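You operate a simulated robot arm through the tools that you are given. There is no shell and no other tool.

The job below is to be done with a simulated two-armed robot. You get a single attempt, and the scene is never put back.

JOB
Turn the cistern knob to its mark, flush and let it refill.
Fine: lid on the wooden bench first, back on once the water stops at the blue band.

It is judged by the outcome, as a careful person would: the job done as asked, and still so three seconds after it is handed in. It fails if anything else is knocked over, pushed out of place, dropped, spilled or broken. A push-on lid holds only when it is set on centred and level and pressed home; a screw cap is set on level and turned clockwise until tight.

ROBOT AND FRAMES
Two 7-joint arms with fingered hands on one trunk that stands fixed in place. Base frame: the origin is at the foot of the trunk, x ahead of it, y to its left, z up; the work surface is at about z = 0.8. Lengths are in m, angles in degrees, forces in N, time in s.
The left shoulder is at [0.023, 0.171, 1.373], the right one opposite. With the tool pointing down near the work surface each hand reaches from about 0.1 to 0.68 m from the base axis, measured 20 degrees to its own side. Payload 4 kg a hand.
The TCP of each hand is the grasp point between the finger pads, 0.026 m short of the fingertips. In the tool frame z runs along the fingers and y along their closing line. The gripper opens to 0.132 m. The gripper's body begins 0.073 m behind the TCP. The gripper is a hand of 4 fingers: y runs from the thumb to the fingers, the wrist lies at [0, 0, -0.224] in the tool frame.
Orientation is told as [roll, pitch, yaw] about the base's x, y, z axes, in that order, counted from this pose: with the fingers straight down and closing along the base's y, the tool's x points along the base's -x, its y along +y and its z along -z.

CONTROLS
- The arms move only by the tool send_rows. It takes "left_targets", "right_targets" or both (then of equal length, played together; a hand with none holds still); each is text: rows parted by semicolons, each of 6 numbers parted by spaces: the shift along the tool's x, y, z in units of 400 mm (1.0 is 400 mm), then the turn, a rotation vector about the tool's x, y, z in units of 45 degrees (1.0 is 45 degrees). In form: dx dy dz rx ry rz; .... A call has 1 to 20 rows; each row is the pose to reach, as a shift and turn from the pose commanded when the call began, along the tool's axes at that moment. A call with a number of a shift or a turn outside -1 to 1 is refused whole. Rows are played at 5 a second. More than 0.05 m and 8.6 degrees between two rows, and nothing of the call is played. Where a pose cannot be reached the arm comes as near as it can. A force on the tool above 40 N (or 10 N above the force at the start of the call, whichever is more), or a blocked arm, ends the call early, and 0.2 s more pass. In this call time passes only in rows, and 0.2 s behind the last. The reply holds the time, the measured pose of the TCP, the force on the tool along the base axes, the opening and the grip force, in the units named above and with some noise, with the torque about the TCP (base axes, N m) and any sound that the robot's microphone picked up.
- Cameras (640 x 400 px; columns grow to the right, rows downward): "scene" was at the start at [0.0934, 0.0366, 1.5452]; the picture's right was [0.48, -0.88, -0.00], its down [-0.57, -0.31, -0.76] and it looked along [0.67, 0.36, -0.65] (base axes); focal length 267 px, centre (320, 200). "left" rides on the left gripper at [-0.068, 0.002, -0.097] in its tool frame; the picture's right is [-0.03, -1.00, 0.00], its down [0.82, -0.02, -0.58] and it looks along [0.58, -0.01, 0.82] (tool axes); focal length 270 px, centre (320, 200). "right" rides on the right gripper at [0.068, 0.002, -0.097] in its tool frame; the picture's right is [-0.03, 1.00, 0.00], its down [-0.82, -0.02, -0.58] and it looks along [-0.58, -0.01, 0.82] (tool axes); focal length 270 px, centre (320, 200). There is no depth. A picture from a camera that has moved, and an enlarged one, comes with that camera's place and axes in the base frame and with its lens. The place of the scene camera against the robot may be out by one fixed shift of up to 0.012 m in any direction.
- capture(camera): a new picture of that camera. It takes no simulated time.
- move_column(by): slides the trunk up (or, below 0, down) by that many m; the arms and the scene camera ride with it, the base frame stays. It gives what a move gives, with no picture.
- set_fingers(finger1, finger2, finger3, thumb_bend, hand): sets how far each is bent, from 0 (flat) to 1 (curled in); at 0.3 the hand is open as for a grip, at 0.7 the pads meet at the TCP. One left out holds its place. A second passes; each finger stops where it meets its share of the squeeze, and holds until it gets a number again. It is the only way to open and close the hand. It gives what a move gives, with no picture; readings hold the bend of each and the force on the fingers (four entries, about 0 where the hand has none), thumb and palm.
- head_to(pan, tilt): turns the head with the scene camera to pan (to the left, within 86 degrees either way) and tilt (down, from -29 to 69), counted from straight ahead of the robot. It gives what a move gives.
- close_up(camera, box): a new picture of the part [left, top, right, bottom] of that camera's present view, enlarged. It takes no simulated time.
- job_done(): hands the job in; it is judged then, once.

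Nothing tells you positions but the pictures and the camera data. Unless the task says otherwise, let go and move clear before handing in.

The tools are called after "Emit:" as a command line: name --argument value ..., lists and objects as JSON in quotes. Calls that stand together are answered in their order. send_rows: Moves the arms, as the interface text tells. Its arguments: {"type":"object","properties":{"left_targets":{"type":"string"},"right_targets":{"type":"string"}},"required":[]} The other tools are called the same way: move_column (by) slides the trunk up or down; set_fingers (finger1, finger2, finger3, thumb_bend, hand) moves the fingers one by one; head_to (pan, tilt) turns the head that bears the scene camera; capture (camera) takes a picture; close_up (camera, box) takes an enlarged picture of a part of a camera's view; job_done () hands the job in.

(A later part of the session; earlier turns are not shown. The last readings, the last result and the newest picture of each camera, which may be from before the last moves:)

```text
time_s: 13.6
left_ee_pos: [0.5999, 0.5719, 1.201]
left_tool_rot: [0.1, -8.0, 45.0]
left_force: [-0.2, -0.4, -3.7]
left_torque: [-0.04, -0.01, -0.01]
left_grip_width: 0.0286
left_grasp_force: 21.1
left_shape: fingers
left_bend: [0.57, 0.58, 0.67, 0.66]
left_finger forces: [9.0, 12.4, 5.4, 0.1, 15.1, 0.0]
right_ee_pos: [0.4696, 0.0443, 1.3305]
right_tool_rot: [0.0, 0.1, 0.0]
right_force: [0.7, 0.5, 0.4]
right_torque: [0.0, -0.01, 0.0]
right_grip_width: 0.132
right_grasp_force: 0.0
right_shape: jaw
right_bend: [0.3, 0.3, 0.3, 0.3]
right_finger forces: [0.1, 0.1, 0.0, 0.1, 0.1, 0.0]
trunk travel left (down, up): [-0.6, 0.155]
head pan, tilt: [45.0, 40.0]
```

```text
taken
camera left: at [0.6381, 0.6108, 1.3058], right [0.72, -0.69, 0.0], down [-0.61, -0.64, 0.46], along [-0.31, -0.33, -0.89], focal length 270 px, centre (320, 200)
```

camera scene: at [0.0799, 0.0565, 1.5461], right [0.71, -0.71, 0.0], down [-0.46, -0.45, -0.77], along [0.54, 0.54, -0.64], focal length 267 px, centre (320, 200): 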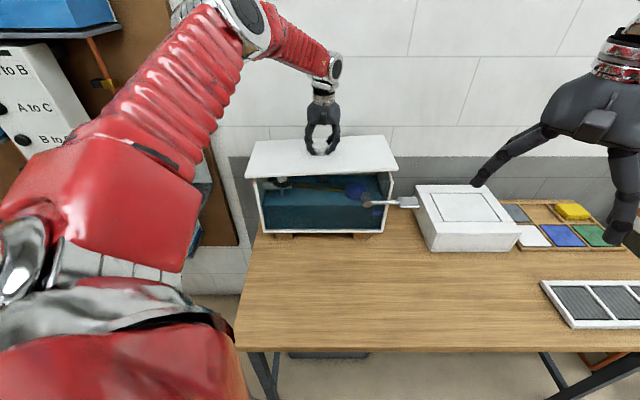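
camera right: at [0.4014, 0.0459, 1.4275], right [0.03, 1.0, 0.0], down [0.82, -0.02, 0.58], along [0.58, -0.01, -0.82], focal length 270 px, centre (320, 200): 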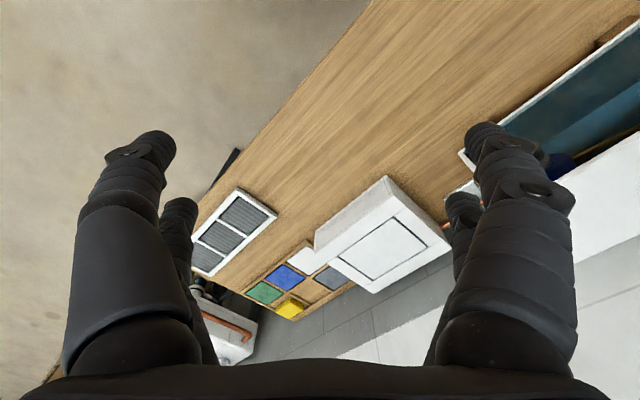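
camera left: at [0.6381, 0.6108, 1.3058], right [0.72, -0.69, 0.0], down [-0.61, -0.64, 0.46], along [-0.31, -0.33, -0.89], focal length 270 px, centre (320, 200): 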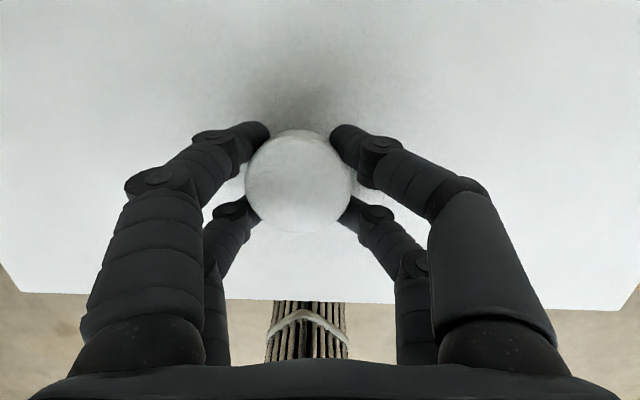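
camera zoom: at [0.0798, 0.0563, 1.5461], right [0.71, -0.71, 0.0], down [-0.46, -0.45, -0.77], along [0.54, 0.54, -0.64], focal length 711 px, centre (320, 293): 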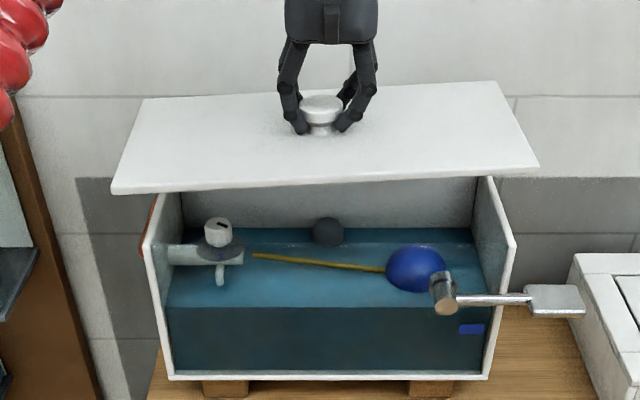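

The lid is free and stable in the grip, though it slid ~1 cm left within the fingers. Inside I see a white knob on the left fill valve, with a dark pointer. Now carry the lid back to above the free bench area.

Emit:
send_rows --left_targets "0.059 -0.0088 -0.0083 0 0 0; 0.118 -0.0177 -0.0166 0 0 0; 0.177 -0.0265 -0.0249 0 0 0; 0.236 -0.0353 -0.0331 0 0 0; 0.295 -0.0442 -0.0414 0 0 0; 0.354 -0.053 -0.0497 0 0 0; 0.4129 -0.0618 -0.058 0 0 0; 0.4719 -0.0707 -0.0663 0 0 0; 0.5309 -0.0795 -0.0746 0 0 0; 0.5899 -0.0883 -0.0828 0 0 0; 0.6489 -0.0972 -0.0911 0 0 0; 0.7079 -0.106 -0.0994 0 0 0"

Emit:
capture --camera "scene"

Emit:
capture --camera "left"

```text
time_s: 16.2
left_ee_pos: [0.4258, 0.337, 1.2008]
left_tool_rot: [0.0, -8.0, 45.1]
left_force: [0.8, -0.5, -3.7]
left_torque: [-0.02, 0.01, 0.01]
left_grip_width: 0.0277
left_grasp_force: 21.6
left_shape: fingers
left_bend: [0.57, 0.58, 0.68, 0.66]
left_finger forces: [9.0, 12.4, 5.6, 0.0, 15.6, 0.0]
right_ee_pos: [0.4699, 0.0453, 1.3313]
right_tool_rot: [0.0, -0.1, 0.1]
right_force: [-0.5, -0.2, -0.2]
right_torque: [0.02, -0.03, -0.01]
right_grip_width: 0.1318
right_grasp_force: 0.1
right_shape: jaw
right_bend: [0.3, 0.3, 0.3, 0.3]
right_finger forces: [0.0, 0.0, 0.0, 0.0, 0.0, 0.0]
trunk travel left (down, up): [-0.6, 0.155]
head pan, tilt: [45.0, 40.0]
```

```text
taken
camera scene: at [0.0793, 0.0558, 1.5461], right [0.71, -0.71, 0.0], down [-0.46, -0.45, -0.77], along [0.54, 0.54, -0.64], focal length 267 px, centre (320, 200)
```

scene: 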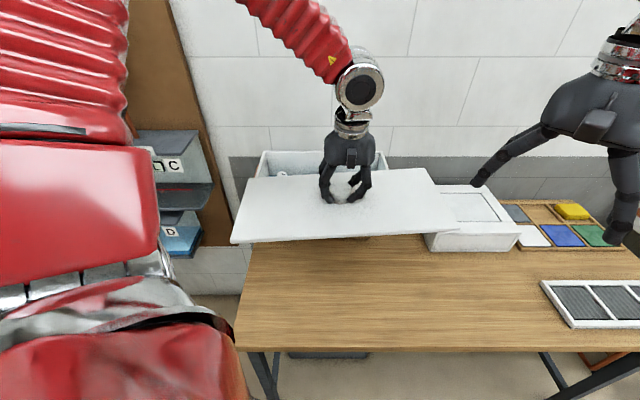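

```text
taken
camera left: at [0.4647, 0.3778, 1.3061], right [0.72, -0.69, 0.0], down [-0.61, -0.64, 0.46], along [-0.31, -0.33, -0.89], focal length 270 px, centre (320, 200)
```

left: 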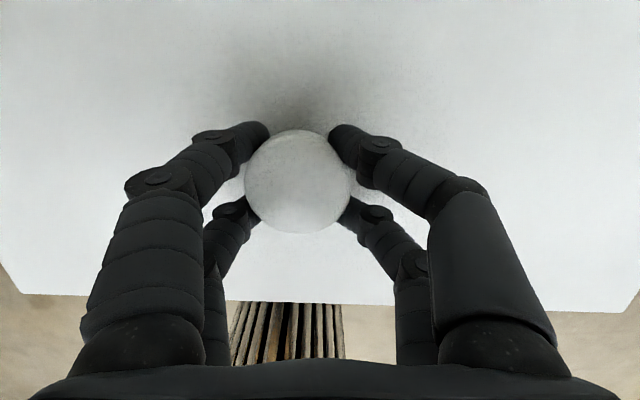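

The lid is over the free bench area, still held firmly, rolled about 4.7° (left low). I'll level it with the hand and lower to about 7 cm above the bench.

Emit:
send_rows --left_targets "0.0094 0 0.0668 -0.0206 0 0.0029; 0.0188 0 0.1336 -0.0412 0 0.0058; 0.0281 0 0.2004 -0.0618 0 0.0087; 0.0375 0 0.2672 -0.0824 0 0.0116; 0.0469 0 0.334 -0.103 0 0.0145; 0.0563 0 0.4008 -0.103 0 0.0145; 0.0657 0 0.4676 -0.103 0 0.0145; 0.075 0 0.5344 -0.103 0 0.0145; 0.0844 0 0.6012 -0.103 0 0.0145; 0.0938 0 0.668 -0.103 0 0.0145"

Emit:
capture --camera "scene"

Emit:
capture --camera "left"

```text
time_s: 18.4
left_ee_pos: [0.4182, 0.3475, 0.9529]
left_tool_rot: [4.7, -8.0, 44.4]
left_force: [-0.3, -0.3, -4.0]
left_torque: [-0.02, -0.06, -0.02]
left_grip_width: 0.0273
left_grasp_force: 21.4
left_shape: fingers
left_bend: [0.57, 0.58, 0.68, 0.71]
left_finger forces: [8.9, 12.1, 5.6, 0.0, 16.0, 0.1]
left hand out of reach, approached as far as the arm can: row 10
right_ee_pos: [0.4689, 0.0459, 1.3306]
right_tool_rot: [0.0, 0.1, 0.0]
right_force: [-0.3, -0.7, -0.2]
right_torque: [0.0, -0.03, 0.0]
right_grip_width: 0.1321
right_grasp_force: 0.1
right_shape: jaw
right_bend: [0.3, 0.3, 0.3, 0.3]
right_finger forces: [0.1, 0.0, 0.1, 0.0, 0.1, 0.0]
trunk travel left (down, up): [-0.6, 0.155]
head pan, tilt: [45.0, 40.0]
```

```text
taken
camera scene: at [0.0792, 0.0565, 1.5461], right [0.71, -0.71, 0.0], down [-0.46, -0.45, -0.77], along [0.54, 0.54, -0.64], focal length 267 px, centre (320, 200)
```

scene: 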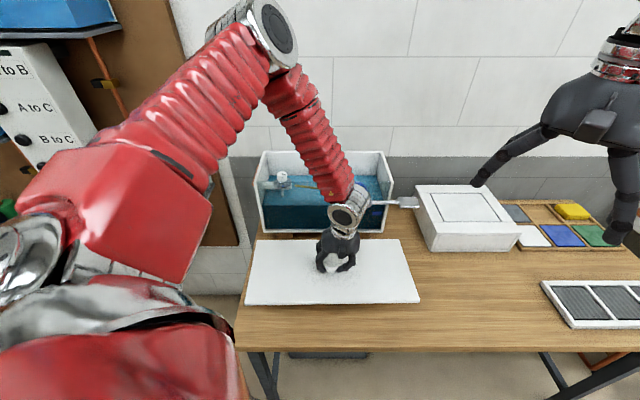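

```text
taken
camera left: at [0.4626, 0.3804, 1.0578], right [0.72, -0.69, -0.08], down [-0.59, -0.67, 0.46], along [-0.36, -0.28, -0.89], focal length 270 px, centre (320, 200)
```

left: 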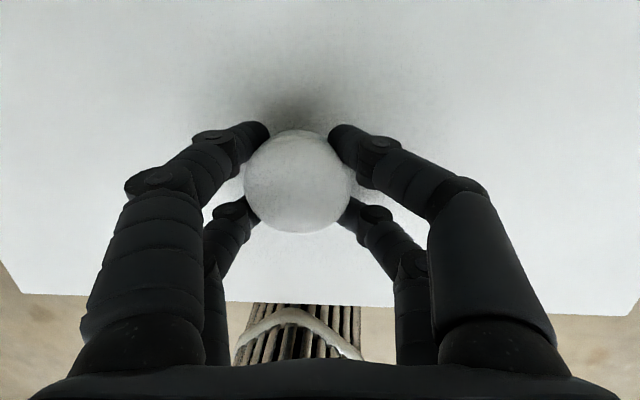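

The arm can't go lower at this trunk height, though the lid is level over the bench with ~8 cm left. I'll lower the trunk in steps instead.

Emit:
move_column --by -0.055

Emit:
capture --camera "scene"

```text
time_s: 19.4
left_ee_pos: [0.4204, 0.3474, 0.8971]
left_tool_rot: [4.7, -7.9, 44.2]
left_force: [-0.2, 0.3, -3.5]
left_torque: [-0.02, 0.01, 0.0]
left_grip_width: 0.0276
left_grasp_force: 20.9
left_shape: fingers
left_bend: [0.57, 0.58, 0.68, 0.71]
left_finger forces: [8.8, 12.0, 5.6, 0.0, 16.0, 0.0]
right_ee_pos: [0.4705, 0.0449, 1.2757]
right_tool_rot: [0.0, 0.0, 0.0]
right_force: [-1.1, -0.2, -0.2]
right_torque: [0.0, -0.03, -0.02]
right_grip_width: 0.1321
right_grasp_force: 0.0
right_shape: jaw
right_bend: [0.3, 0.3, 0.3, 0.3]
right_finger forces: [0.1, 0.0, 0.0, 0.0, 0.0, 0.0]
trunk travel left (down, up): [-0.545, 0.21]
head pan, tilt: [45.0, 40.0]
```

```text
taken
camera scene: at [0.0827, 0.0562, 1.491], right [0.71, -0.71, 0.0], down [-0.46, -0.45, -0.77], along [0.54, 0.54, -0.64], focal length 267 px, centre (320, 200)
```

scene: 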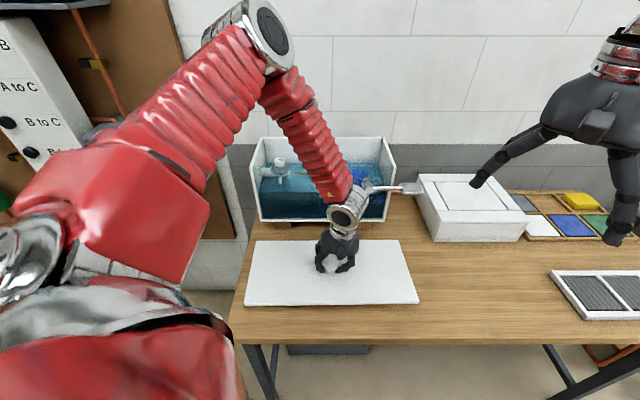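

Still hanging free at TCP z=0.897. Lowering on in small steps while watching the force.

Emit:
move_column --by -0.02

Emit:
close_up --camera "scene" --box '[230, 200, 430, 325]'

```text
time_s: 20.0
left_ee_pos: [0.4186, 0.3471, 0.8762]
left_tool_rot: [4.7, -8.0, 44.4]
left_force: [0.3, -0.2, -3.6]
left_torque: [-0.03, -0.01, -0.02]
left_grip_width: 0.0277
left_grasp_force: 20.9
left_shape: fingers
left_bend: [0.57, 0.58, 0.68, 0.71]
left_finger forces: [8.8, 12.0, 5.7, 0.0, 16.0, 0.0]
right_ee_pos: [0.4705, 0.0454, 1.2561]
right_tool_rot: [0.0, 0.0, 0.0]
right_force: [0.7, 0.2, 0.3]
right_torque: [-0.03, 0.0, -0.02]
right_grip_width: 0.1317
right_grasp_force: 0.0
right_shape: jaw
right_bend: [0.3, 0.3, 0.3, 0.3]
right_finger forces: [0.0, 0.0, 0.0, 0.0, 0.0, 0.0]
trunk travel left (down, up): [-0.525, 0.23]
head pan, tilt: [45.0, 40.0]
```

```text
3.20 times, centred on (330, 262) of scene
camera zoom: at [0.0843, 0.0562, 1.4709], right [0.71, -0.71, 0.0], down [-0.46, -0.45, -0.77], along [0.54, 0.54, -0.64], focal length 854 px, centre (288, 0)
```

zoom: 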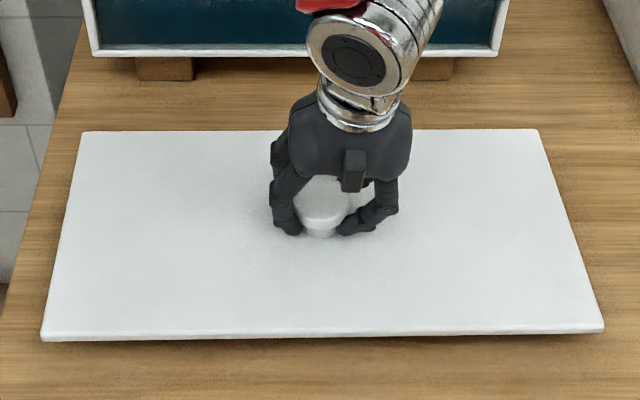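

The lid is now nearly on the bench, a bit of shadow still under its right end. Lower a further 8 mm.

Emit:
move_column --by -0.008

Emit:
close_up --camera "scene" --box '[230, 200, 430, 325]'

```text
time_s: 20.6
left_ee_pos: [0.4191, 0.3481, 0.8699]
left_tool_rot: [4.7, -7.9, 44.4]
left_force: [-0.7, 0.1, -4.0]
left_torque: [-0.03, -0.06, -0.02]
left_grip_width: 0.0278
left_grasp_force: 21.0
left_shape: fingers
left_bend: [0.57, 0.58, 0.68, 0.71]
left_finger forces: [8.8, 12.0, 5.7, 0.0, 16.0, 0.1]
right_ee_pos: [0.4684, 0.045, 1.2474]
right_tool_rot: [0.0, 0.1, -0.1]
right_force: [-0.7, -1.2, 0.0]
right_torque: [0.04, 0.02, -0.05]
right_grip_width: 0.1317
right_grasp_force: 0.2
right_shape: jaw
right_bend: [0.3, 0.3, 0.3, 0.3]
right_finger forces: [0.1, 0.0, 0.0, 0.0, 0.2, 0.0]
trunk travel left (down, up): [-0.517, 0.238]
head pan, tilt: [45.0, 40.0]
```

```text
3.20 times, centred on (330, 262) of scene
camera zoom: at [0.0852, 0.0563, 1.4628], right [0.71, -0.71, 0.0], down [-0.46, -0.45, -0.77], along [0.54, 0.54, -0.64], focal length 854 px, centre (288, 0)
```

zoom: 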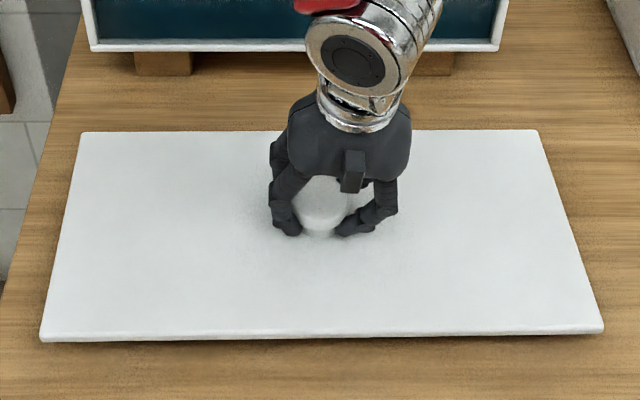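

Weight is still carried by the hand; lowering another 4 mm.

Emit:
move_column --by -0.004

Emit:
move_column --by -0.003

Emit:
close_up --camera "scene" --box '[230, 200, 430, 325]'

```text
time_s: 21.1
left_ee_pos: [0.4195, 0.347, 0.8647]
left_tool_rot: [4.7, -8.0, 44.4]
left_force: [0.6, -1.2, -3.4]
left_torque: [-0.07, 0.0, 0.01]
left_grip_width: 0.0277
left_grasp_force: 21.0
left_shape: fingers
left_bend: [0.57, 0.58, 0.68, 0.71]
left_finger forces: [8.7, 11.9, 5.7, 0.0, 16.0, 0.0]
right_ee_pos: [0.4704, 0.0444, 1.244]
right_tool_rot: [-0.1, 0.1, 0.0]
right_force: [0.9, -0.1, -1.3]
right_torque: [0.01, -0.04, 0.01]
right_grip_width: 0.132
right_grasp_force: 0.1
right_shape: jaw
right_bend: [0.3, 0.3, 0.3, 0.3]
right_finger forces: [0.1, 0.1, 0.0, 0.0, 0.1, 0.0]
trunk travel left (down, up): [-0.513, 0.242]
head pan, tilt: [45.0, 40.0]
```

```text
time_s: 21.6
left_ee_pos: [0.4198, 0.3468, 0.8612]
left_tool_rot: [4.8, -7.8, 44.3]
left_force: [0.3, -1.0, -3.8]
left_torque: [-0.06, -0.02, 0.0]
left_grip_width: 0.0277
left_grasp_force: 21.3
left_shape: fingers
left_bend: [0.57, 0.58, 0.68, 0.71]
left_finger forces: [8.7, 12.0, 5.7, 0.1, 16.0, 0.1]
right_ee_pos: [0.4695, 0.0448, 1.2403]
right_tool_rot: [0.0, 0.1, 0.1]
right_force: [-0.2, 0.3, 0.1]
right_torque: [0.05, -0.02, -0.03]
right_grip_width: 0.132
right_grasp_force: 0.0
right_shape: jaw
right_bend: [0.3, 0.3, 0.3, 0.3]
right_finger forces: [0.0, 0.0, 0.0, 0.0, 0.0, 0.1]
trunk travel left (down, up): [-0.51, 0.245]
head pan, tilt: [45.0, 40.0]
```

```text
3.20 times, centred on (330, 262) of scene
camera zoom: at [0.0862, 0.0563, 1.4558], right [0.71, -0.71, 0.0], down [-0.46, -0.45, -0.77], along [0.54, 0.54, -0.64], focal length 854 px, centre (288, 0)
```

zoom: 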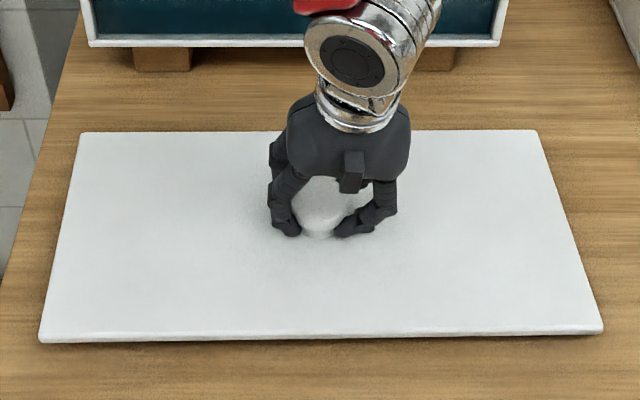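

Still carried; front-left corner looks closest to the bench. Continue in 3 mm steps.

Emit:
move_column --by -0.003

Emit:
move_column --by -0.003

Emit:
close_up --camera "scene" --box '[230, 260, 430, 325]'

```text
time_s: 22.2
left_ee_pos: [0.4189, 0.3465, 0.858]
left_tool_rot: [4.9, -7.9, 44.3]
left_force: [-0.5, 0.5, -4.1]
left_torque: [-0.09, -0.03, 0.02]
left_grip_width: 0.0277
left_grasp_force: 21.4
left_shape: fingers
left_bend: [0.57, 0.58, 0.68, 0.71]
left_finger forces: [8.8, 12.1, 5.8, 0.1, 16.0, 0.1]
right_ee_pos: [0.4704, 0.0449, 1.238]
right_tool_rot: [0.1, 0.2, 0.1]
right_force: [0.9, 0.1, -0.4]
right_torque: [0.0, -0.01, -0.01]
right_grip_width: 0.1319
right_grasp_force: 0.1
right_shape: jaw
right_bend: [0.3, 0.3, 0.3, 0.3]
right_finger forces: [0.0, 0.0, 0.1, 0.1, 0.1, 0.0]
trunk travel left (down, up): [-0.507, 0.248]
head pan, tilt: [45.0, 40.0]
```

```text
time_s: 22.7
left_ee_pos: [0.4185, 0.3479, 0.8557]
left_tool_rot: [4.8, -7.9, 44.3]
left_force: [-1.0, 0.8, -4.1]
left_torque: [-0.04, -0.01, 0.0]
left_grip_width: 0.0277
left_grasp_force: 21.3
left_shape: fingers
left_bend: [0.57, 0.58, 0.68, 0.71]
left_finger forces: [8.8, 12.0, 5.7, 0.0, 16.0, 0.0]
right_ee_pos: [0.4701, 0.0449, 1.2351]
right_tool_rot: [0.0, 0.1, 0.0]
right_force: [-0.6, 0.6, 0.9]
right_torque: [-0.01, -0.04, 0.04]
right_grip_width: 0.1319
right_grasp_force: 0.1
right_shape: jaw
right_bend: [0.3, 0.3, 0.3, 0.3]
right_finger forces: [0.0, 0.1, 0.0, 0.0, 0.0, 0.1]
trunk travel left (down, up): [-0.504, 0.251]
head pan, tilt: [45.0, 40.0]
```

```text
3.20 times, centred on (330, 292) of scene
camera zoom: at [0.0868, 0.0563, 1.4497], right [0.71, -0.71, 0.0], down [-0.46, -0.45, -0.77], along [0.54, 0.54, -0.64], focal length 854 px, centre (288, -96)
```

zoom: 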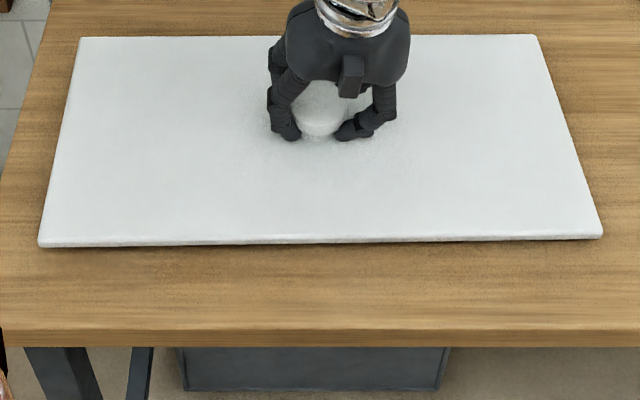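

No bench contact yet (force still about −4 N). Keep lowering gently.

Emit:
move_column --by -0.004

Emit:
move_column --by -0.003

Emit:
close_up --camera "scene" --box '[230, 260, 430, 325]'

```text
time_s: 23.2
left_ee_pos: [0.4197, 0.3469, 0.8525]
left_tool_rot: [4.8, -7.9, 44.3]
left_force: [0.4, 0.1, -4.3]
left_torque: [-0.06, -0.09, 0.0]
left_grip_width: 0.0277
left_grasp_force: 21.6
left_shape: fingers
left_bend: [0.57, 0.58, 0.68, 0.71]
left_finger forces: [9.0, 12.7, 5.5, 0.1, 16.5, 0.1]
right_ee_pos: [0.4696, 0.0441, 1.2305]
right_tool_rot: [0.0, 0.1, 0.0]
right_force: [0.0, 0.3, 0.3]
right_torque: [0.0, -0.01, -0.04]
right_grip_width: 0.1318
right_grasp_force: 0.1
right_shape: jaw
right_bend: [0.3, 0.3, 0.3, 0.3]
right_finger forces: [0.0, 0.0, 0.0, 0.1, 0.0, 0.0]
trunk travel left (down, up): [-0.5, 0.255]
head pan, tilt: [45.0, 40.0]
```

```text
time_s: 23.7
left_ee_pos: [0.4195, 0.3466, 0.8498]
left_tool_rot: [4.8, -7.9, 44.3]
left_force: [0.8, 0.4, -3.0]
left_torque: [-0.05, -0.16, 0.01]
left_grip_width: 0.0275
left_grasp_force: 22.3
left_shape: fingers
left_bend: [0.57, 0.58, 0.68, 0.72]
left_finger forces: [9.2, 13.5, 5.2, 0.1, 16.9, 0.1]
right_ee_pos: [0.4696, 0.0451, 1.2272]
right_tool_rot: [0.0, 0.1, 0.0]
right_force: [0.0, -0.2, -0.5]
right_torque: [0.01, 0.0, 0.01]
right_grip_width: 0.1318
right_grasp_force: 0.0
right_shape: jaw
right_bend: [0.3, 0.3, 0.3, 0.3]
right_finger forces: [0.0, 0.0, 0.0, 0.0, 0.0, 0.0]
trunk travel left (down, up): [-0.497, 0.258]
head pan, tilt: [45.0, 40.0]
```

```text
3.20 times, centred on (330, 292) of scene
camera zoom: at [0.0876, 0.0563, 1.4427], right [0.71, -0.71, 0.0], down [-0.46, -0.45, -0.77], along [0.54, 0.54, -0.64], focal length 854 px, centre (288, -96)
```

zoom: 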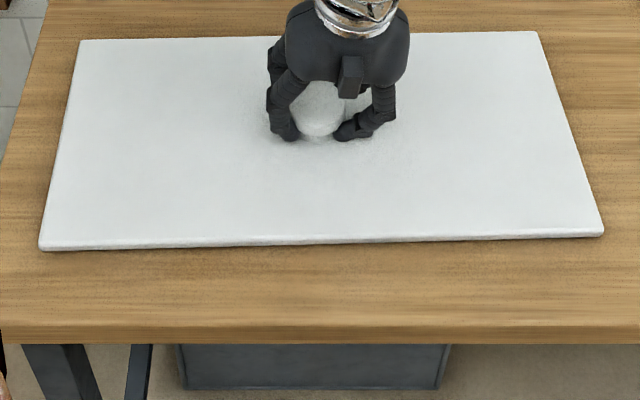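

The left end has touched down; the right end is still ~1.5 cm up. I'll roll the hand 2° to level and lower slightly more.

Emit:
send_rows --left_targets "0 0 0 -0.022 0 0.003; 0 0 0 -0.044 0 0.006"

Emit:
move_column --by -0.003

Emit:
close_up --camera "scene" --box '[230, 260, 430, 325]'

```text
time_s: 24.3
left_ee_pos: [0.4194, 0.3469, 0.8486]
left_tool_rot: [6.8, -7.9, 44.1]
left_force: [0.4, -0.5, -2.0]
left_torque: [-0.11, -0.2, -0.01]
left_grip_width: 0.0275
left_grasp_force: 23.7
left_shape: fingers
left_bend: [0.56, 0.57, 0.69, 0.72]
left_finger forces: [9.6, 14.9, 4.8, 0.1, 18.2, 0.1]
right_ee_pos: [0.4705, 0.0445, 1.2267]
right_tool_rot: [0.0, 0.1, 0.0]
right_force: [-0.2, 0.3, 0.0]
right_torque: [0.0, -0.02, 0.0]
right_grip_width: 0.1319
right_grasp_force: 0.1
right_shape: jaw
right_bend: [0.3, 0.3, 0.3, 0.3]
right_finger forces: [0.0, 0.1, 0.1, 0.0, 0.1, 0.0]
trunk travel left (down, up): [-0.497, 0.258]
head pan, tilt: [45.0, 40.0]
```

```text
time_s: 24.9
left_ee_pos: [0.4193, 0.3472, 0.8462]
left_tool_rot: [6.8, -7.9, 44.1]
left_force: [0.7, 0.2, -3.9]
left_torque: [-0.11, -0.22, 0.02]
left_grip_width: 0.0275
left_grasp_force: 24.3
left_shape: fingers
left_bend: [0.56, 0.56, 0.69, 0.72]
left_finger forces: [9.5, 15.3, 4.6, 0.0, 18.7, 0.0]
right_ee_pos: [0.4704, 0.0449, 1.2253]
right_tool_rot: [0.0, 0.1, 0.0]
right_force: [-0.7, 0.6, 0.8]
right_torque: [-0.01, 0.0, 0.0]
right_grip_width: 0.1317
right_grasp_force: 0.1
right_shape: jaw
right_bend: [0.3, 0.3, 0.3, 0.3]
right_finger forces: [0.0, 0.1, 0.0, 0.0, 0.1, 0.0]
trunk travel left (down, up): [-0.494, 0.261]
head pan, tilt: [45.0, 40.0]
```

```text
3.20 times, centred on (330, 292) of scene
camera zoom: at [0.088, 0.0564, 1.4397], right [0.71, -0.71, 0.0], down [-0.46, -0.45, -0.77], along [0.54, 0.54, -0.64], focal length 854 px, centre (288, -96)
```

zoom: 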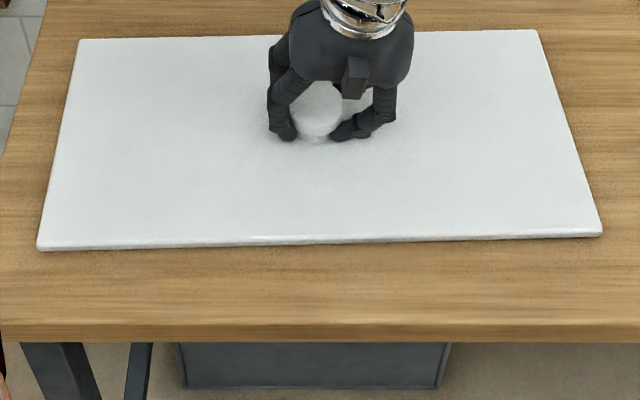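

Let me check each end of the lid closely for gaps.

Emit:
close_up --camera "scene" --box '[380, 255, 430, 345]'

Emit:
close_up --camera "scene" --box '[230, 300, 310, 350]'

Emit:
close_up --camera "scene" --box '[360, 300, 440, 350]'

```text
4.44 times, centred on (405, 300) of scene
camera zoom: at [0.088, 0.0564, 1.4397], right [0.71, -0.71, 0.0], down [-0.46, -0.45, -0.77], along [0.54, 0.54, -0.64], focal length 1186 px, centre (-58, -244)
```

zoom: 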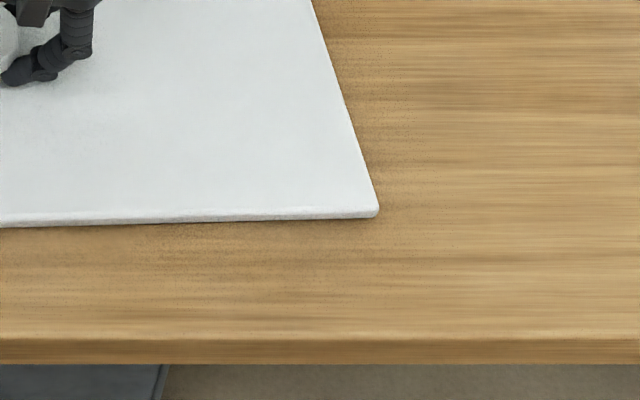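

```text
8.00 times, centred on (270, 325) of scene
camera zoom: at [0.088, 0.0564, 1.4397], right [0.71, -0.71, 0.0], down [-0.46, -0.45, -0.77], along [0.54, 0.54, -0.64], focal length 2134 px, centre (720, -800)
```

zoom: 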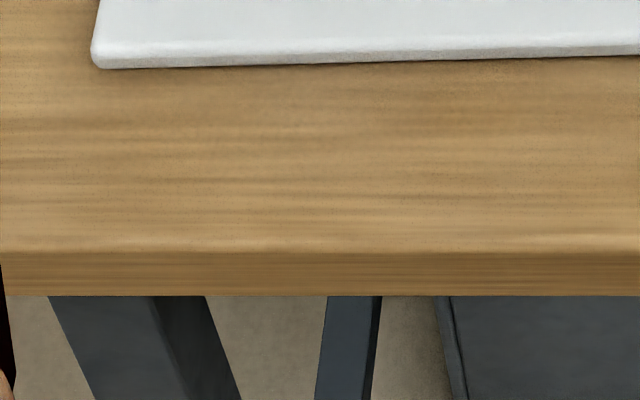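

```text
8.00 times, centred on (400, 325) of scene
camera zoom: at [0.088, 0.0564, 1.4397], right [0.71, -0.71, 0.0], down [-0.46, -0.45, -0.77], along [0.54, 0.54, -0.64], focal length 2134 px, centre (-320, -800)
```

zoom: 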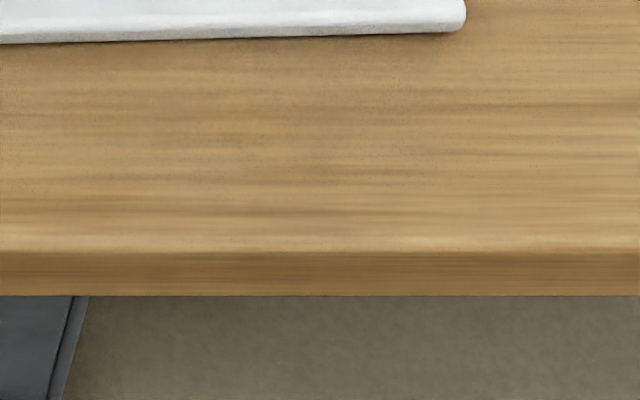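

The torque says the right end is what touches, so the visible slope is mostly a ~1° yaw. I'll undo the last 2° roll and lower a little more.

Emit:
send_rows --left_targets "0 0 0 0.022 0 -0.003; 0 0 0 0.044 0 -0.006; 0 0 0 0.066 0 -0.009"

Emit:
move_column --by -0.003

Emit:
close_up --camera "scene" --box '[230, 250, 430, 345]'

```text
time_s: 25.6
left_ee_pos: [0.4188, 0.3476, 0.8458]
left_tool_rot: [3.7, -8.0, 44.4]
left_force: [-0.6, 2.3, 1.3]
left_torque: [0.18, 0.07, -0.03]
left_grip_width: 0.0272
left_grasp_force: 21.3
left_shape: fingers
left_bend: [0.56, 0.57, 0.68, 0.72]
left_finger forces: [8.5, 11.9, 6.2, 0.1, 16.6, 0.0]
right_ee_pos: [0.4698, 0.0439, 1.2236]
right_tool_rot: [0.1, 0.0, 0.0]
right_force: [0.5, 0.7, 0.4]
right_torque: [0.01, 0.01, 0.0]
right_grip_width: 0.1319
right_grasp_force: 0.0
right_shape: jaw
right_bend: [0.3, 0.3, 0.3, 0.3]
right_finger forces: [0.0, 0.0, 0.0, 0.0, 0.0, 0.0]
trunk travel left (down, up): [-0.494, 0.261]
head pan, tilt: [45.0, 40.0]
```

```text
time_s: 26.2
left_ee_pos: [0.4192, 0.3466, 0.8455]
left_tool_rot: [3.6, -8.0, 44.6]
left_force: [1.3, 0.6, 14.4]
left_torque: [0.28, 0.3, -0.11]
left_grip_width: 0.0265
left_grasp_force: 23.8
left_shape: fingers
left_bend: [0.57, 0.59, 0.69, 0.73]
left_finger forces: [8.7, 17.2, 4.9, 0.0, 17.3, 0.0]
right_ee_pos: [0.4692, 0.0447, 1.2231]
right_tool_rot: [0.0, -0.1, 0.0]
right_force: [0.2, 0.1, -0.4]
right_torque: [0.0, -0.02, -0.01]
right_grip_width: 0.1319
right_grasp_force: 0.1
right_shape: jaw
right_bend: [0.3, 0.3, 0.3, 0.3]
right_finger forces: [0.1, 0.0, 0.0, 0.0, 0.0, 0.0]
trunk travel left (down, up): [-0.491, 0.264]
head pan, tilt: [45.0, 40.0]
```

```text
3.20 times, centred on (330, 298) of scene
camera zoom: at [0.0876, 0.0556, 1.4369], right [0.71, -0.71, 0.0], down [-0.45, -0.45, -0.77], along [0.54, 0.54, -0.64], focal length 854 px, centre (288, -112)
```

zoom: 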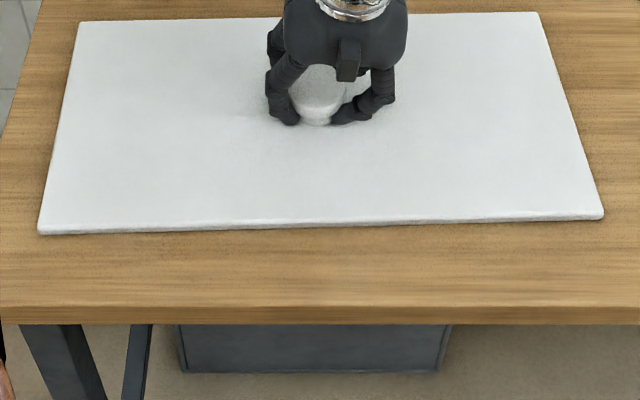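

The lid rests flat on the bench now (it takes a 14 N push). I'll ease off, open the fingers and rise.

Emit:
set_fingers --hand "left" --finger1 0.54 --finger2 0.54 --finger3 0.54 --thumb_bend 0.54

Emit:
capture --camera "left"

```text
time_s: 27.2
left_ee_pos: [0.4187, 0.3458, 0.8443]
left_tool_rot: [3.6, -8.2, 44.5]
left_force: [1.9, 5.1, 27.9]
left_torque: [0.14, 0.53, -0.07]
left_grip_width: 0.0523
left_grasp_force: 15.0
left_shape: fingers
left_bend: [0.54, 0.58, 0.7, 0.54]
left_finger forces: [0.8, 19.0, 7.5, 0.1, 2.7, 0.0]
right_ee_pos: [0.4675, 0.0449, 1.2222]
right_tool_rot: [0.0, 0.0, -0.1]
right_force: [0.1, 0.1, -0.4]
right_torque: [-0.01, -0.01, 0.02]
right_grip_width: 0.1319
right_grasp_force: 0.0
right_shape: jaw
right_bend: [0.3, 0.3, 0.3, 0.3]
right_finger forces: [0.1, 0.0, 0.0, 0.1, 0.1, 0.0]
trunk travel left (down, up): [-0.491, 0.264]
head pan, tilt: [45.0, 40.0]
```

```text
taken
camera left: at [0.4613, 0.3814, 0.949], right [0.72, -0.69, -0.06], down [-0.59, -0.66, 0.45], along [-0.35, -0.29, -0.89], focal length 270 px, centre (320, 200)
```

left: 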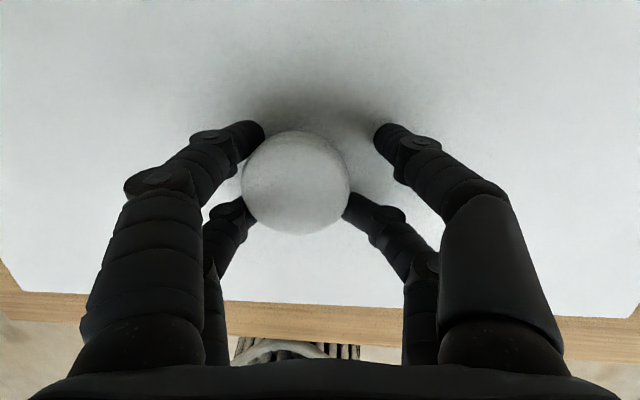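

The near fingertips are pressing on the lid; I'll raise 5 mm to free them.

Emit:
move_column --by 0.006

Emit:
capture --camera "left"

```text
time_s: 27.7
left_ee_pos: [0.4188, 0.3474, 0.8489]
left_tool_rot: [3.8, -7.9, 44.5]
left_force: [-3.1, 0.8, 4.7]
left_torque: [-0.17, 0.02, -0.03]
left_grip_width: 0.0533
left_grasp_force: 3.5
left_shape: fingers
left_bend: [0.53, 0.54, 0.59, 0.54]
left_finger forces: [0.8, 0.5, 5.4, 0.0, 0.1, 0.1]
right_ee_pos: [0.4702, 0.0444, 1.2274]
right_tool_rot: [0.0, 0.0, 0.1]
right_force: [0.0, 0.2, -0.3]
right_torque: [-0.01, 0.0, -0.04]
right_grip_width: 0.1316
right_grasp_force: 0.0
right_shape: jaw
right_bend: [0.3, 0.3, 0.3, 0.3]
right_finger forces: [0.0, 0.0, 0.0, 0.1, 0.0, 0.0]
trunk travel left (down, up): [-0.497, 0.258]
head pan, tilt: [45.0, 40.0]
```

```text
taken
camera left: at [0.4605, 0.3819, 0.9528], right [0.72, -0.69, -0.06], down [-0.59, -0.66, 0.46], along [-0.36, -0.29, -0.89], focal length 270 px, centre (320, 200)
```

left: 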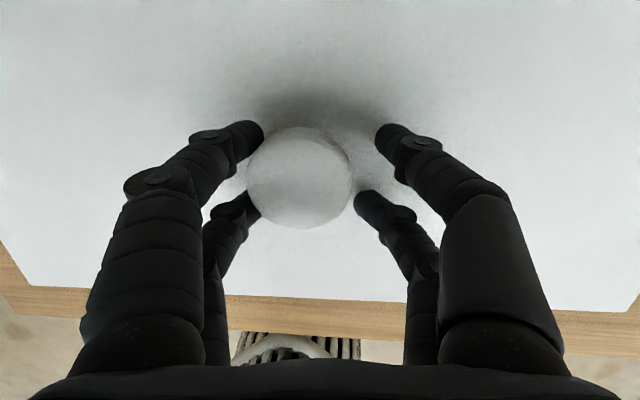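

Nearly free; raise a little more, shift the hand 8 mm left to centre around the knob, then open.

Emit:
move_column --by 0.004

Emit:
send_rows --left_targets "0 0.01 0 0 0 0; 0 0.02 0 0 0 0"

Emit:
set_fingers --hand "left" --finger1 0.47 --finger2 0.5 --finger3 0.5 --thumb_bend 0.47

Emit:
capture --camera "left"

```text
time_s: 28.2
left_ee_pos: [0.419, 0.3474, 0.8525]
left_tool_rot: [3.8, -7.9, 44.5]
left_force: [-0.9, -0.3, -0.7]
left_torque: [-0.01, 0.01, 0.0]
left_grip_width: 0.0525
left_grasp_force: 0.6
left_shape: fingers
left_bend: [0.54, 0.53, 0.54, 0.54]
left_finger forces: [0.0, 0.9, 0.0, 0.0, 0.0, 0.0]
right_ee_pos: [0.4686, 0.0442, 1.2318]
right_tool_rot: [-0.1, 0.0, -0.1]
right_force: [-0.1, 0.1, 0.0]
right_torque: [-0.01, -0.03, -0.01]
right_grip_width: 0.1318
right_grasp_force: 0.1
right_shape: jaw
right_bend: [0.3, 0.3, 0.3, 0.3]
right_finger forces: [0.0, 0.0, 0.2, 0.1, 0.0, 0.1]
trunk travel left (down, up): [-0.501, 0.254]
head pan, tilt: [45.0, 40.0]
```

```text
time_s: 28.9
left_ee_pos: [0.4134, 0.353, 0.853]
left_tool_rot: [3.8, -8.0, 44.4]
left_force: [-0.3, -1.4, -0.1]
left_torque: [-0.02, 0.0, 0.0]
left_grip_width: 0.0526
left_grasp_force: 0.1
left_shape: fingers
left_bend: [0.54, 0.54, 0.54, 0.54]
left_finger forces: [0.1, 0.0, 0.0, 0.0, 0.0, 0.0]
right_ee_pos: [0.4684, 0.0452, 1.233]
right_tool_rot: [0.0, 0.2, 0.0]
right_force: [-0.2, 0.6, 0.3]
right_torque: [0.0, -0.02, -0.01]
right_grip_width: 0.1317
right_grasp_force: 0.0
right_shape: jaw
right_bend: [0.3, 0.3, 0.3, 0.3]
right_finger forces: [0.1, 0.2, 0.1, 0.0, 0.1, 0.0]
trunk travel left (down, up): [-0.501, 0.254]
head pan, tilt: [45.0, 40.0]
```

```text
time_s: 29.9
left_ee_pos: [0.4139, 0.352, 0.8532]
left_tool_rot: [3.7, -7.9, 44.4]
left_force: [-0.4, 0.2, -0.8]
left_torque: [0.02, 0.01, 0.01]
left_grip_width: 0.0755
left_grasp_force: 0.0
left_shape: fingers
left_bend: [0.47, 0.5, 0.5, 0.47]
left_finger forces: [0.0, 0.0, 0.1, 0.0, 0.0, 0.0]
right_ee_pos: [0.4682, 0.0459, 1.2309]
right_tool_rot: [-0.1, 0.1, 0.0]
right_force: [0.0, -0.1, 0.8]
right_torque: [-0.02, 0.01, 0.02]
right_grip_width: 0.1318
right_grasp_force: 0.0
right_shape: jaw
right_bend: [0.3, 0.3, 0.3, 0.3]
right_finger forces: [0.1, 0.0, 0.0, 0.1, 0.0, 0.0]
trunk travel left (down, up): [-0.501, 0.254]
head pan, tilt: [45.0, 40.0]
```

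```text
taken
camera left: at [0.4564, 0.3873, 0.958], right [0.72, -0.69, -0.06], down [-0.59, -0.66, 0.46], along [-0.35, -0.29, -0.89], focal length 270 px, centre (320, 200)
```

left: 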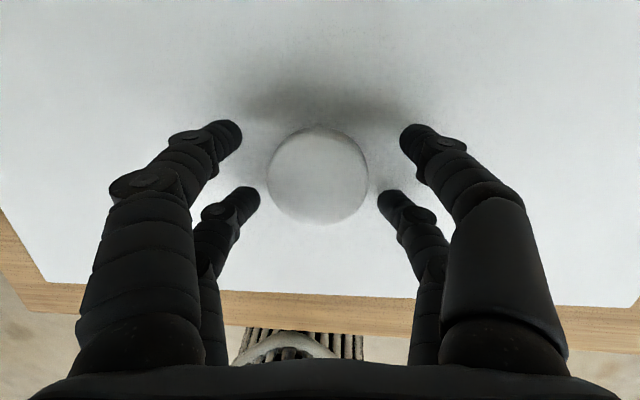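

The hand is free of the knob. Raise the trunk to the original height so the fingers clear it.

Emit:
move_column --by 0.1

Emit:
capture --camera "left"

Emit:
capture --camera "scene"

Emit:
close_up --camera "scene" --box '[240, 140, 320, 190]'

```text
time_s: 31.2
left_ee_pos: [0.415, 0.3538, 0.9532]
left_tool_rot: [3.7, -7.8, 44.5]
left_force: [0.7, 0.1, 0.0]
left_torque: [0.05, 0.0, 0.04]
left_grip_width: 0.0753
left_grasp_force: 0.0
left_shape: fingers
left_bend: [0.47, 0.5, 0.5, 0.47]
left_finger forces: [0.0, 0.1, 0.1, 0.0, 0.0, 0.0]
right_ee_pos: [0.4695, 0.0444, 1.3319]
right_tool_rot: [0.0, 0.2, 0.0]
right_force: [0.1, -0.1, -0.3]
right_torque: [-0.01, 0.02, -0.03]
right_grip_width: 0.1318
right_grasp_force: 0.0
right_shape: jaw
right_bend: [0.3, 0.3, 0.3, 0.3]
right_finger forces: [0.1, 0.1, 0.0, 0.0, 0.0, 0.0]
trunk travel left (down, up): [-0.601, 0.154]
head pan, tilt: [45.0, 40.0]
```

```text
taken
camera left: at [0.4565, 0.3876, 1.0578], right [0.72, -0.69, -0.06], down [-0.59, -0.66, 0.46], along [-0.36, -0.29, -0.89], focal length 270 px, centre (320, 200)
```

left: 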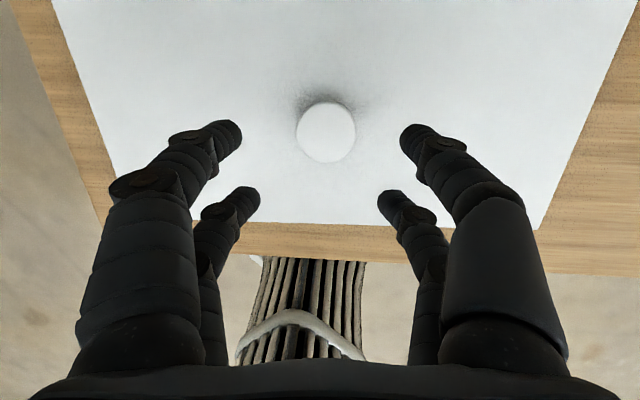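

```text
taken
camera scene: at [0.0798, 0.0563, 1.547], right [0.71, -0.71, 0.0], down [-0.46, -0.45, -0.77], along [0.54, 0.54, -0.64], focal length 267 px, centre (320, 200)
```

scene: 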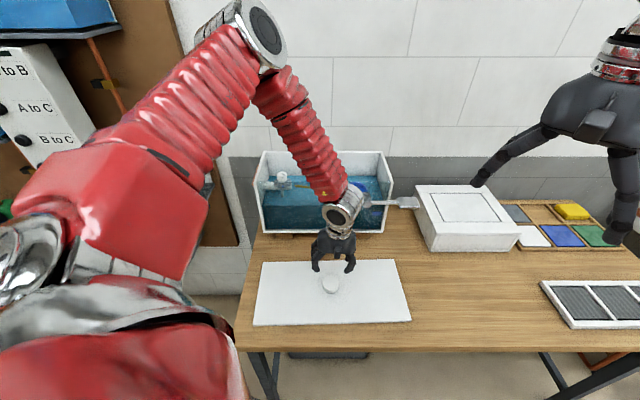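

```text
8.00 times, centred on (280, 165) of scene
camera zoom: at [0.0798, 0.0563, 1.547], right [0.71, -0.71, 0.0], down [-0.46, -0.45, -0.77], along [0.54, 0.54, -0.64], focal length 2134 px, centre (640, 480)
```

zoom: 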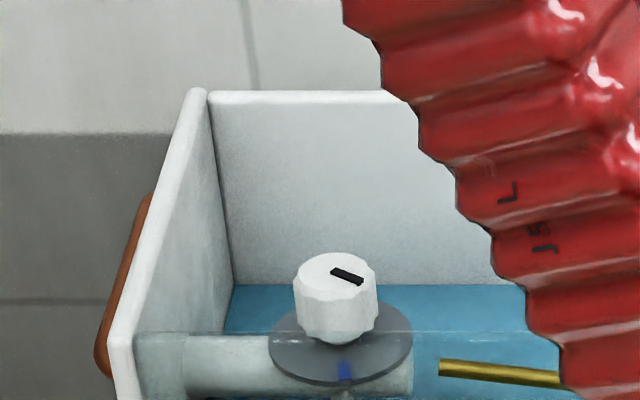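

The lid lies flat on the bench, clear of everything. In the cistern I see the valve knob with a black pointer aimed right, and a blue mark on the disc facing me, so about a 70–80° clockwise turn (from above). I'll raise the hand, then view the knob from above.

Emit:
send_rows --left_targets "-0.0149 0.0069 -0.1059 0.0116 0 -0.0016; -0.0297 0.0138 -0.2117 0.0232 0 -0.0032; -0.0446 0.0207 -0.3176 0.0349 0 -0.0048; -0.0594 0.0277 -0.4234 0.0465 0 -0.0065; -0.0743 0.0346 -0.5293 0.0581 0 -0.0081; -0.0891 0.0415 -0.6351 0.0697 0 -0.0097; -0.104 0.0484 -0.741 0.0813 0 -0.0113"

Emit:
capture --camera "scene"

```text
time_s: 32.8
left_ee_pos: [0.4137, 0.351, 1.2568]
left_tool_rot: [0.0, -7.9, 45.0]
left_force: [-0.4, 0.5, -0.1]
left_torque: [0.0, -0.02, 0.0]
left_grip_width: 0.0755
left_grasp_force: 0.0
left_shape: fingers
left_bend: [0.47, 0.5, 0.5, 0.47]
left_finger forces: [0.1, 0.1, 0.0, 0.0, 0.0, 0.1]
right_ee_pos: [0.4681, 0.0441, 1.332]
right_tool_rot: [0.0, 0.0, -0.1]
right_force: [-0.8, 0.5, 0.1]
right_torque: [-0.01, 0.03, 0.01]
right_grip_width: 0.1321
right_grasp_force: 0.1
right_shape: jaw
right_bend: [0.3, 0.3, 0.3, 0.3]
right_finger forces: [0.0, 0.0, 0.0, 0.0, 0.0, 0.0]
trunk travel left (down, up): [-0.601, 0.154]
head pan, tilt: [45.0, 40.0]
```

```text
taken
camera scene: at [0.0784, 0.0558, 1.5472], right [0.71, -0.71, 0.0], down [-0.45, -0.45, -0.77], along [0.54, 0.54, -0.64], focal length 267 px, centre (320, 200)
```

scene: 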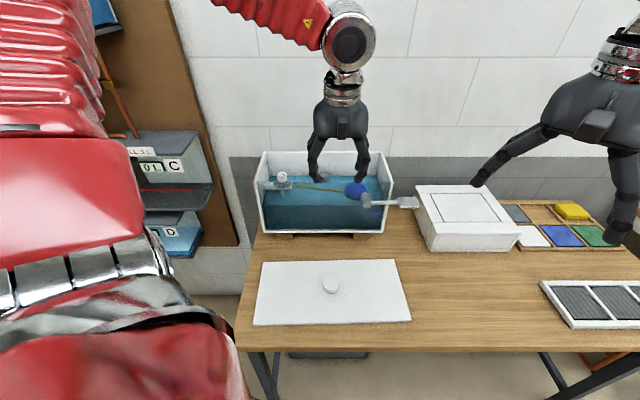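

The area is clear. I'll move the hand over the valve knob, leaning 30° so its camera looks straight down.

Emit:
send_rows --left_targets "-0.0698 0.0447 0.0202 0 -0.0543 0; -0.1396 0.0894 0.0404 0 -0.1087 0; -0.2093 0.1342 0.0605 0 -0.163 0; -0.2791 0.1789 0.0807 0 -0.2173 0; -0.3489 0.2236 0.1009 0 -0.2717 0; -0.4187 0.2683 0.1211 0 -0.326 0; -0.4884 0.3131 0.1412 0 -0.3803 0; -0.5582 0.3578 0.1614 0 -0.4347 0; -0.628 0.4025 0.1816 0 -0.489 0"

Emit:
capture --camera "left"

Emit:
capture --camera "scene"

```text
time_s: 34.8
left_ee_pos: [0.4824, 0.6512, 1.2154]
left_tool_rot: [0.1, -29.9, 44.9]
left_force: [-0.4, -0.9, 0.1]
left_torque: [0.0, -0.02, 0.01]
left_grip_width: 0.0756
left_grasp_force: 0.1
left_shape: fingers
left_bend: [0.47, 0.5, 0.5, 0.47]
left_finger forces: [0.0, 0.1, 0.2, 0.0, 0.0, 0.0]
right_ee_pos: [0.4691, 0.0464, 1.3313]
right_tool_rot: [0.0, 0.1, 0.0]
right_force: [0.5, -0.5, -0.8]
right_torque: [-0.05, 0.0, -0.03]
right_grip_width: 0.1319
right_grasp_force: 0.0
right_shape: jaw
right_bend: [0.3, 0.3, 0.3, 0.3]
right_finger forces: [0.0, 0.0, 0.0, 0.0, 0.0, 0.1]
trunk travel left (down, up): [-0.601, 0.154]
head pan, tilt: [45.0, 40.0]
```

```text
taken
camera left: at [0.4895, 0.6599, 1.3327], right [0.72, -0.69, 0.01], down [-0.69, -0.72, 0.09], along [-0.06, -0.08, -1.0], focal length 270 px, centre (320, 200)
```

left: 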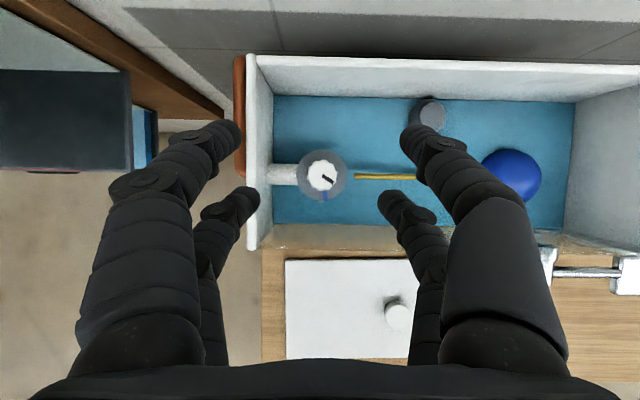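

```text
taken
camera scene: at [0.0795, 0.0571, 1.5471], right [0.71, -0.71, 0.0], down [-0.46, -0.46, -0.77], along [0.54, 0.54, -0.64], focal length 267 px, centre (320, 200)
```

scene: 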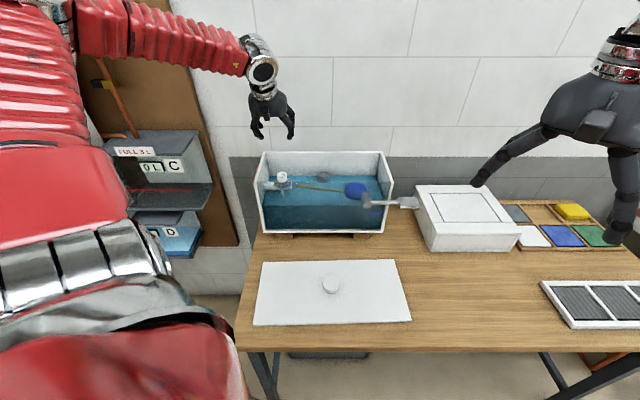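

Good view from above. I'll enlarge the knob and its mark, and the lever.

Emit:
close_up --camera "left" --box '[280, 140, 376, 200]'

Emit:
close_up --camera "left" --box '[530, 210, 640, 310]'

Emit:
close_up --camera "scene" --box '[250, 145, 330, 195]'

Emit:
close_up --camera "scene" --box '[240, 140, 440, 245]'

```text
6.67 times, centred on (328, 170) of left
camera zoom: at [0.4895, 0.6599, 1.3327], right [0.72, -0.69, 0.01], down [-0.69, -0.72, 0.09], along [-0.06, -0.08, -1.0], focal length 1802 px, centre (267, 400)
```

zoom: 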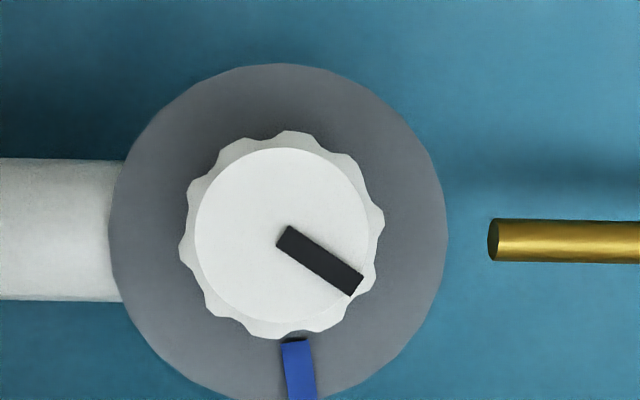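

```text
4.00 times, centred on (585, 260) of left
camera zoom: at [0.4895, 0.6599, 1.3327], right [0.72, -0.69, 0.01], down [-0.69, -0.72, 0.09], along [-0.06, -0.08, -1.0], focal length 1081 px, centre (-740, -40)
```

zoom: 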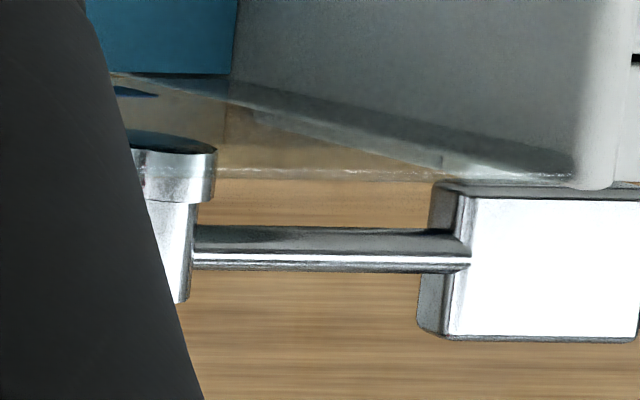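

```text
8.00 times, centred on (290, 170) of scene
camera zoom: at [0.0795, 0.0571, 1.5471], right [0.71, -0.71, 0.0], down [-0.46, -0.46, -0.77], along [0.54, 0.54, -0.64], focal length 2134 px, centre (560, 440)
```

zoom: 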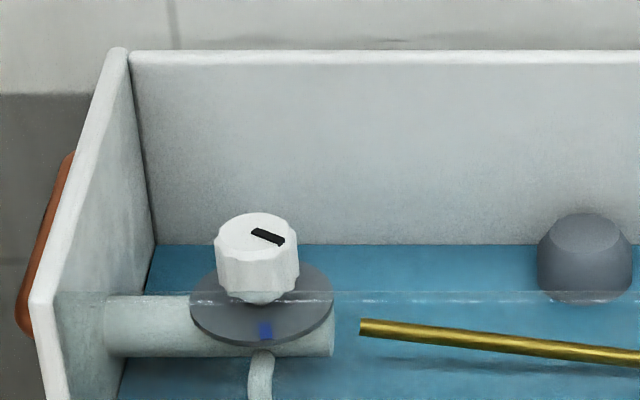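

```text
3.20 times, centred on (340, 192) of scene
camera zoom: at [0.0795, 0.0571, 1.5471], right [0.71, -0.71, 0.0], down [-0.46, -0.46, -0.77], along [0.54, 0.54, -0.64], focal length 854 px, centre (256, 224)
```

zoom: 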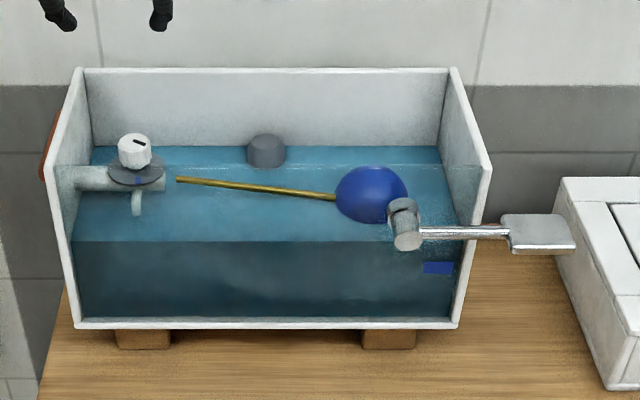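

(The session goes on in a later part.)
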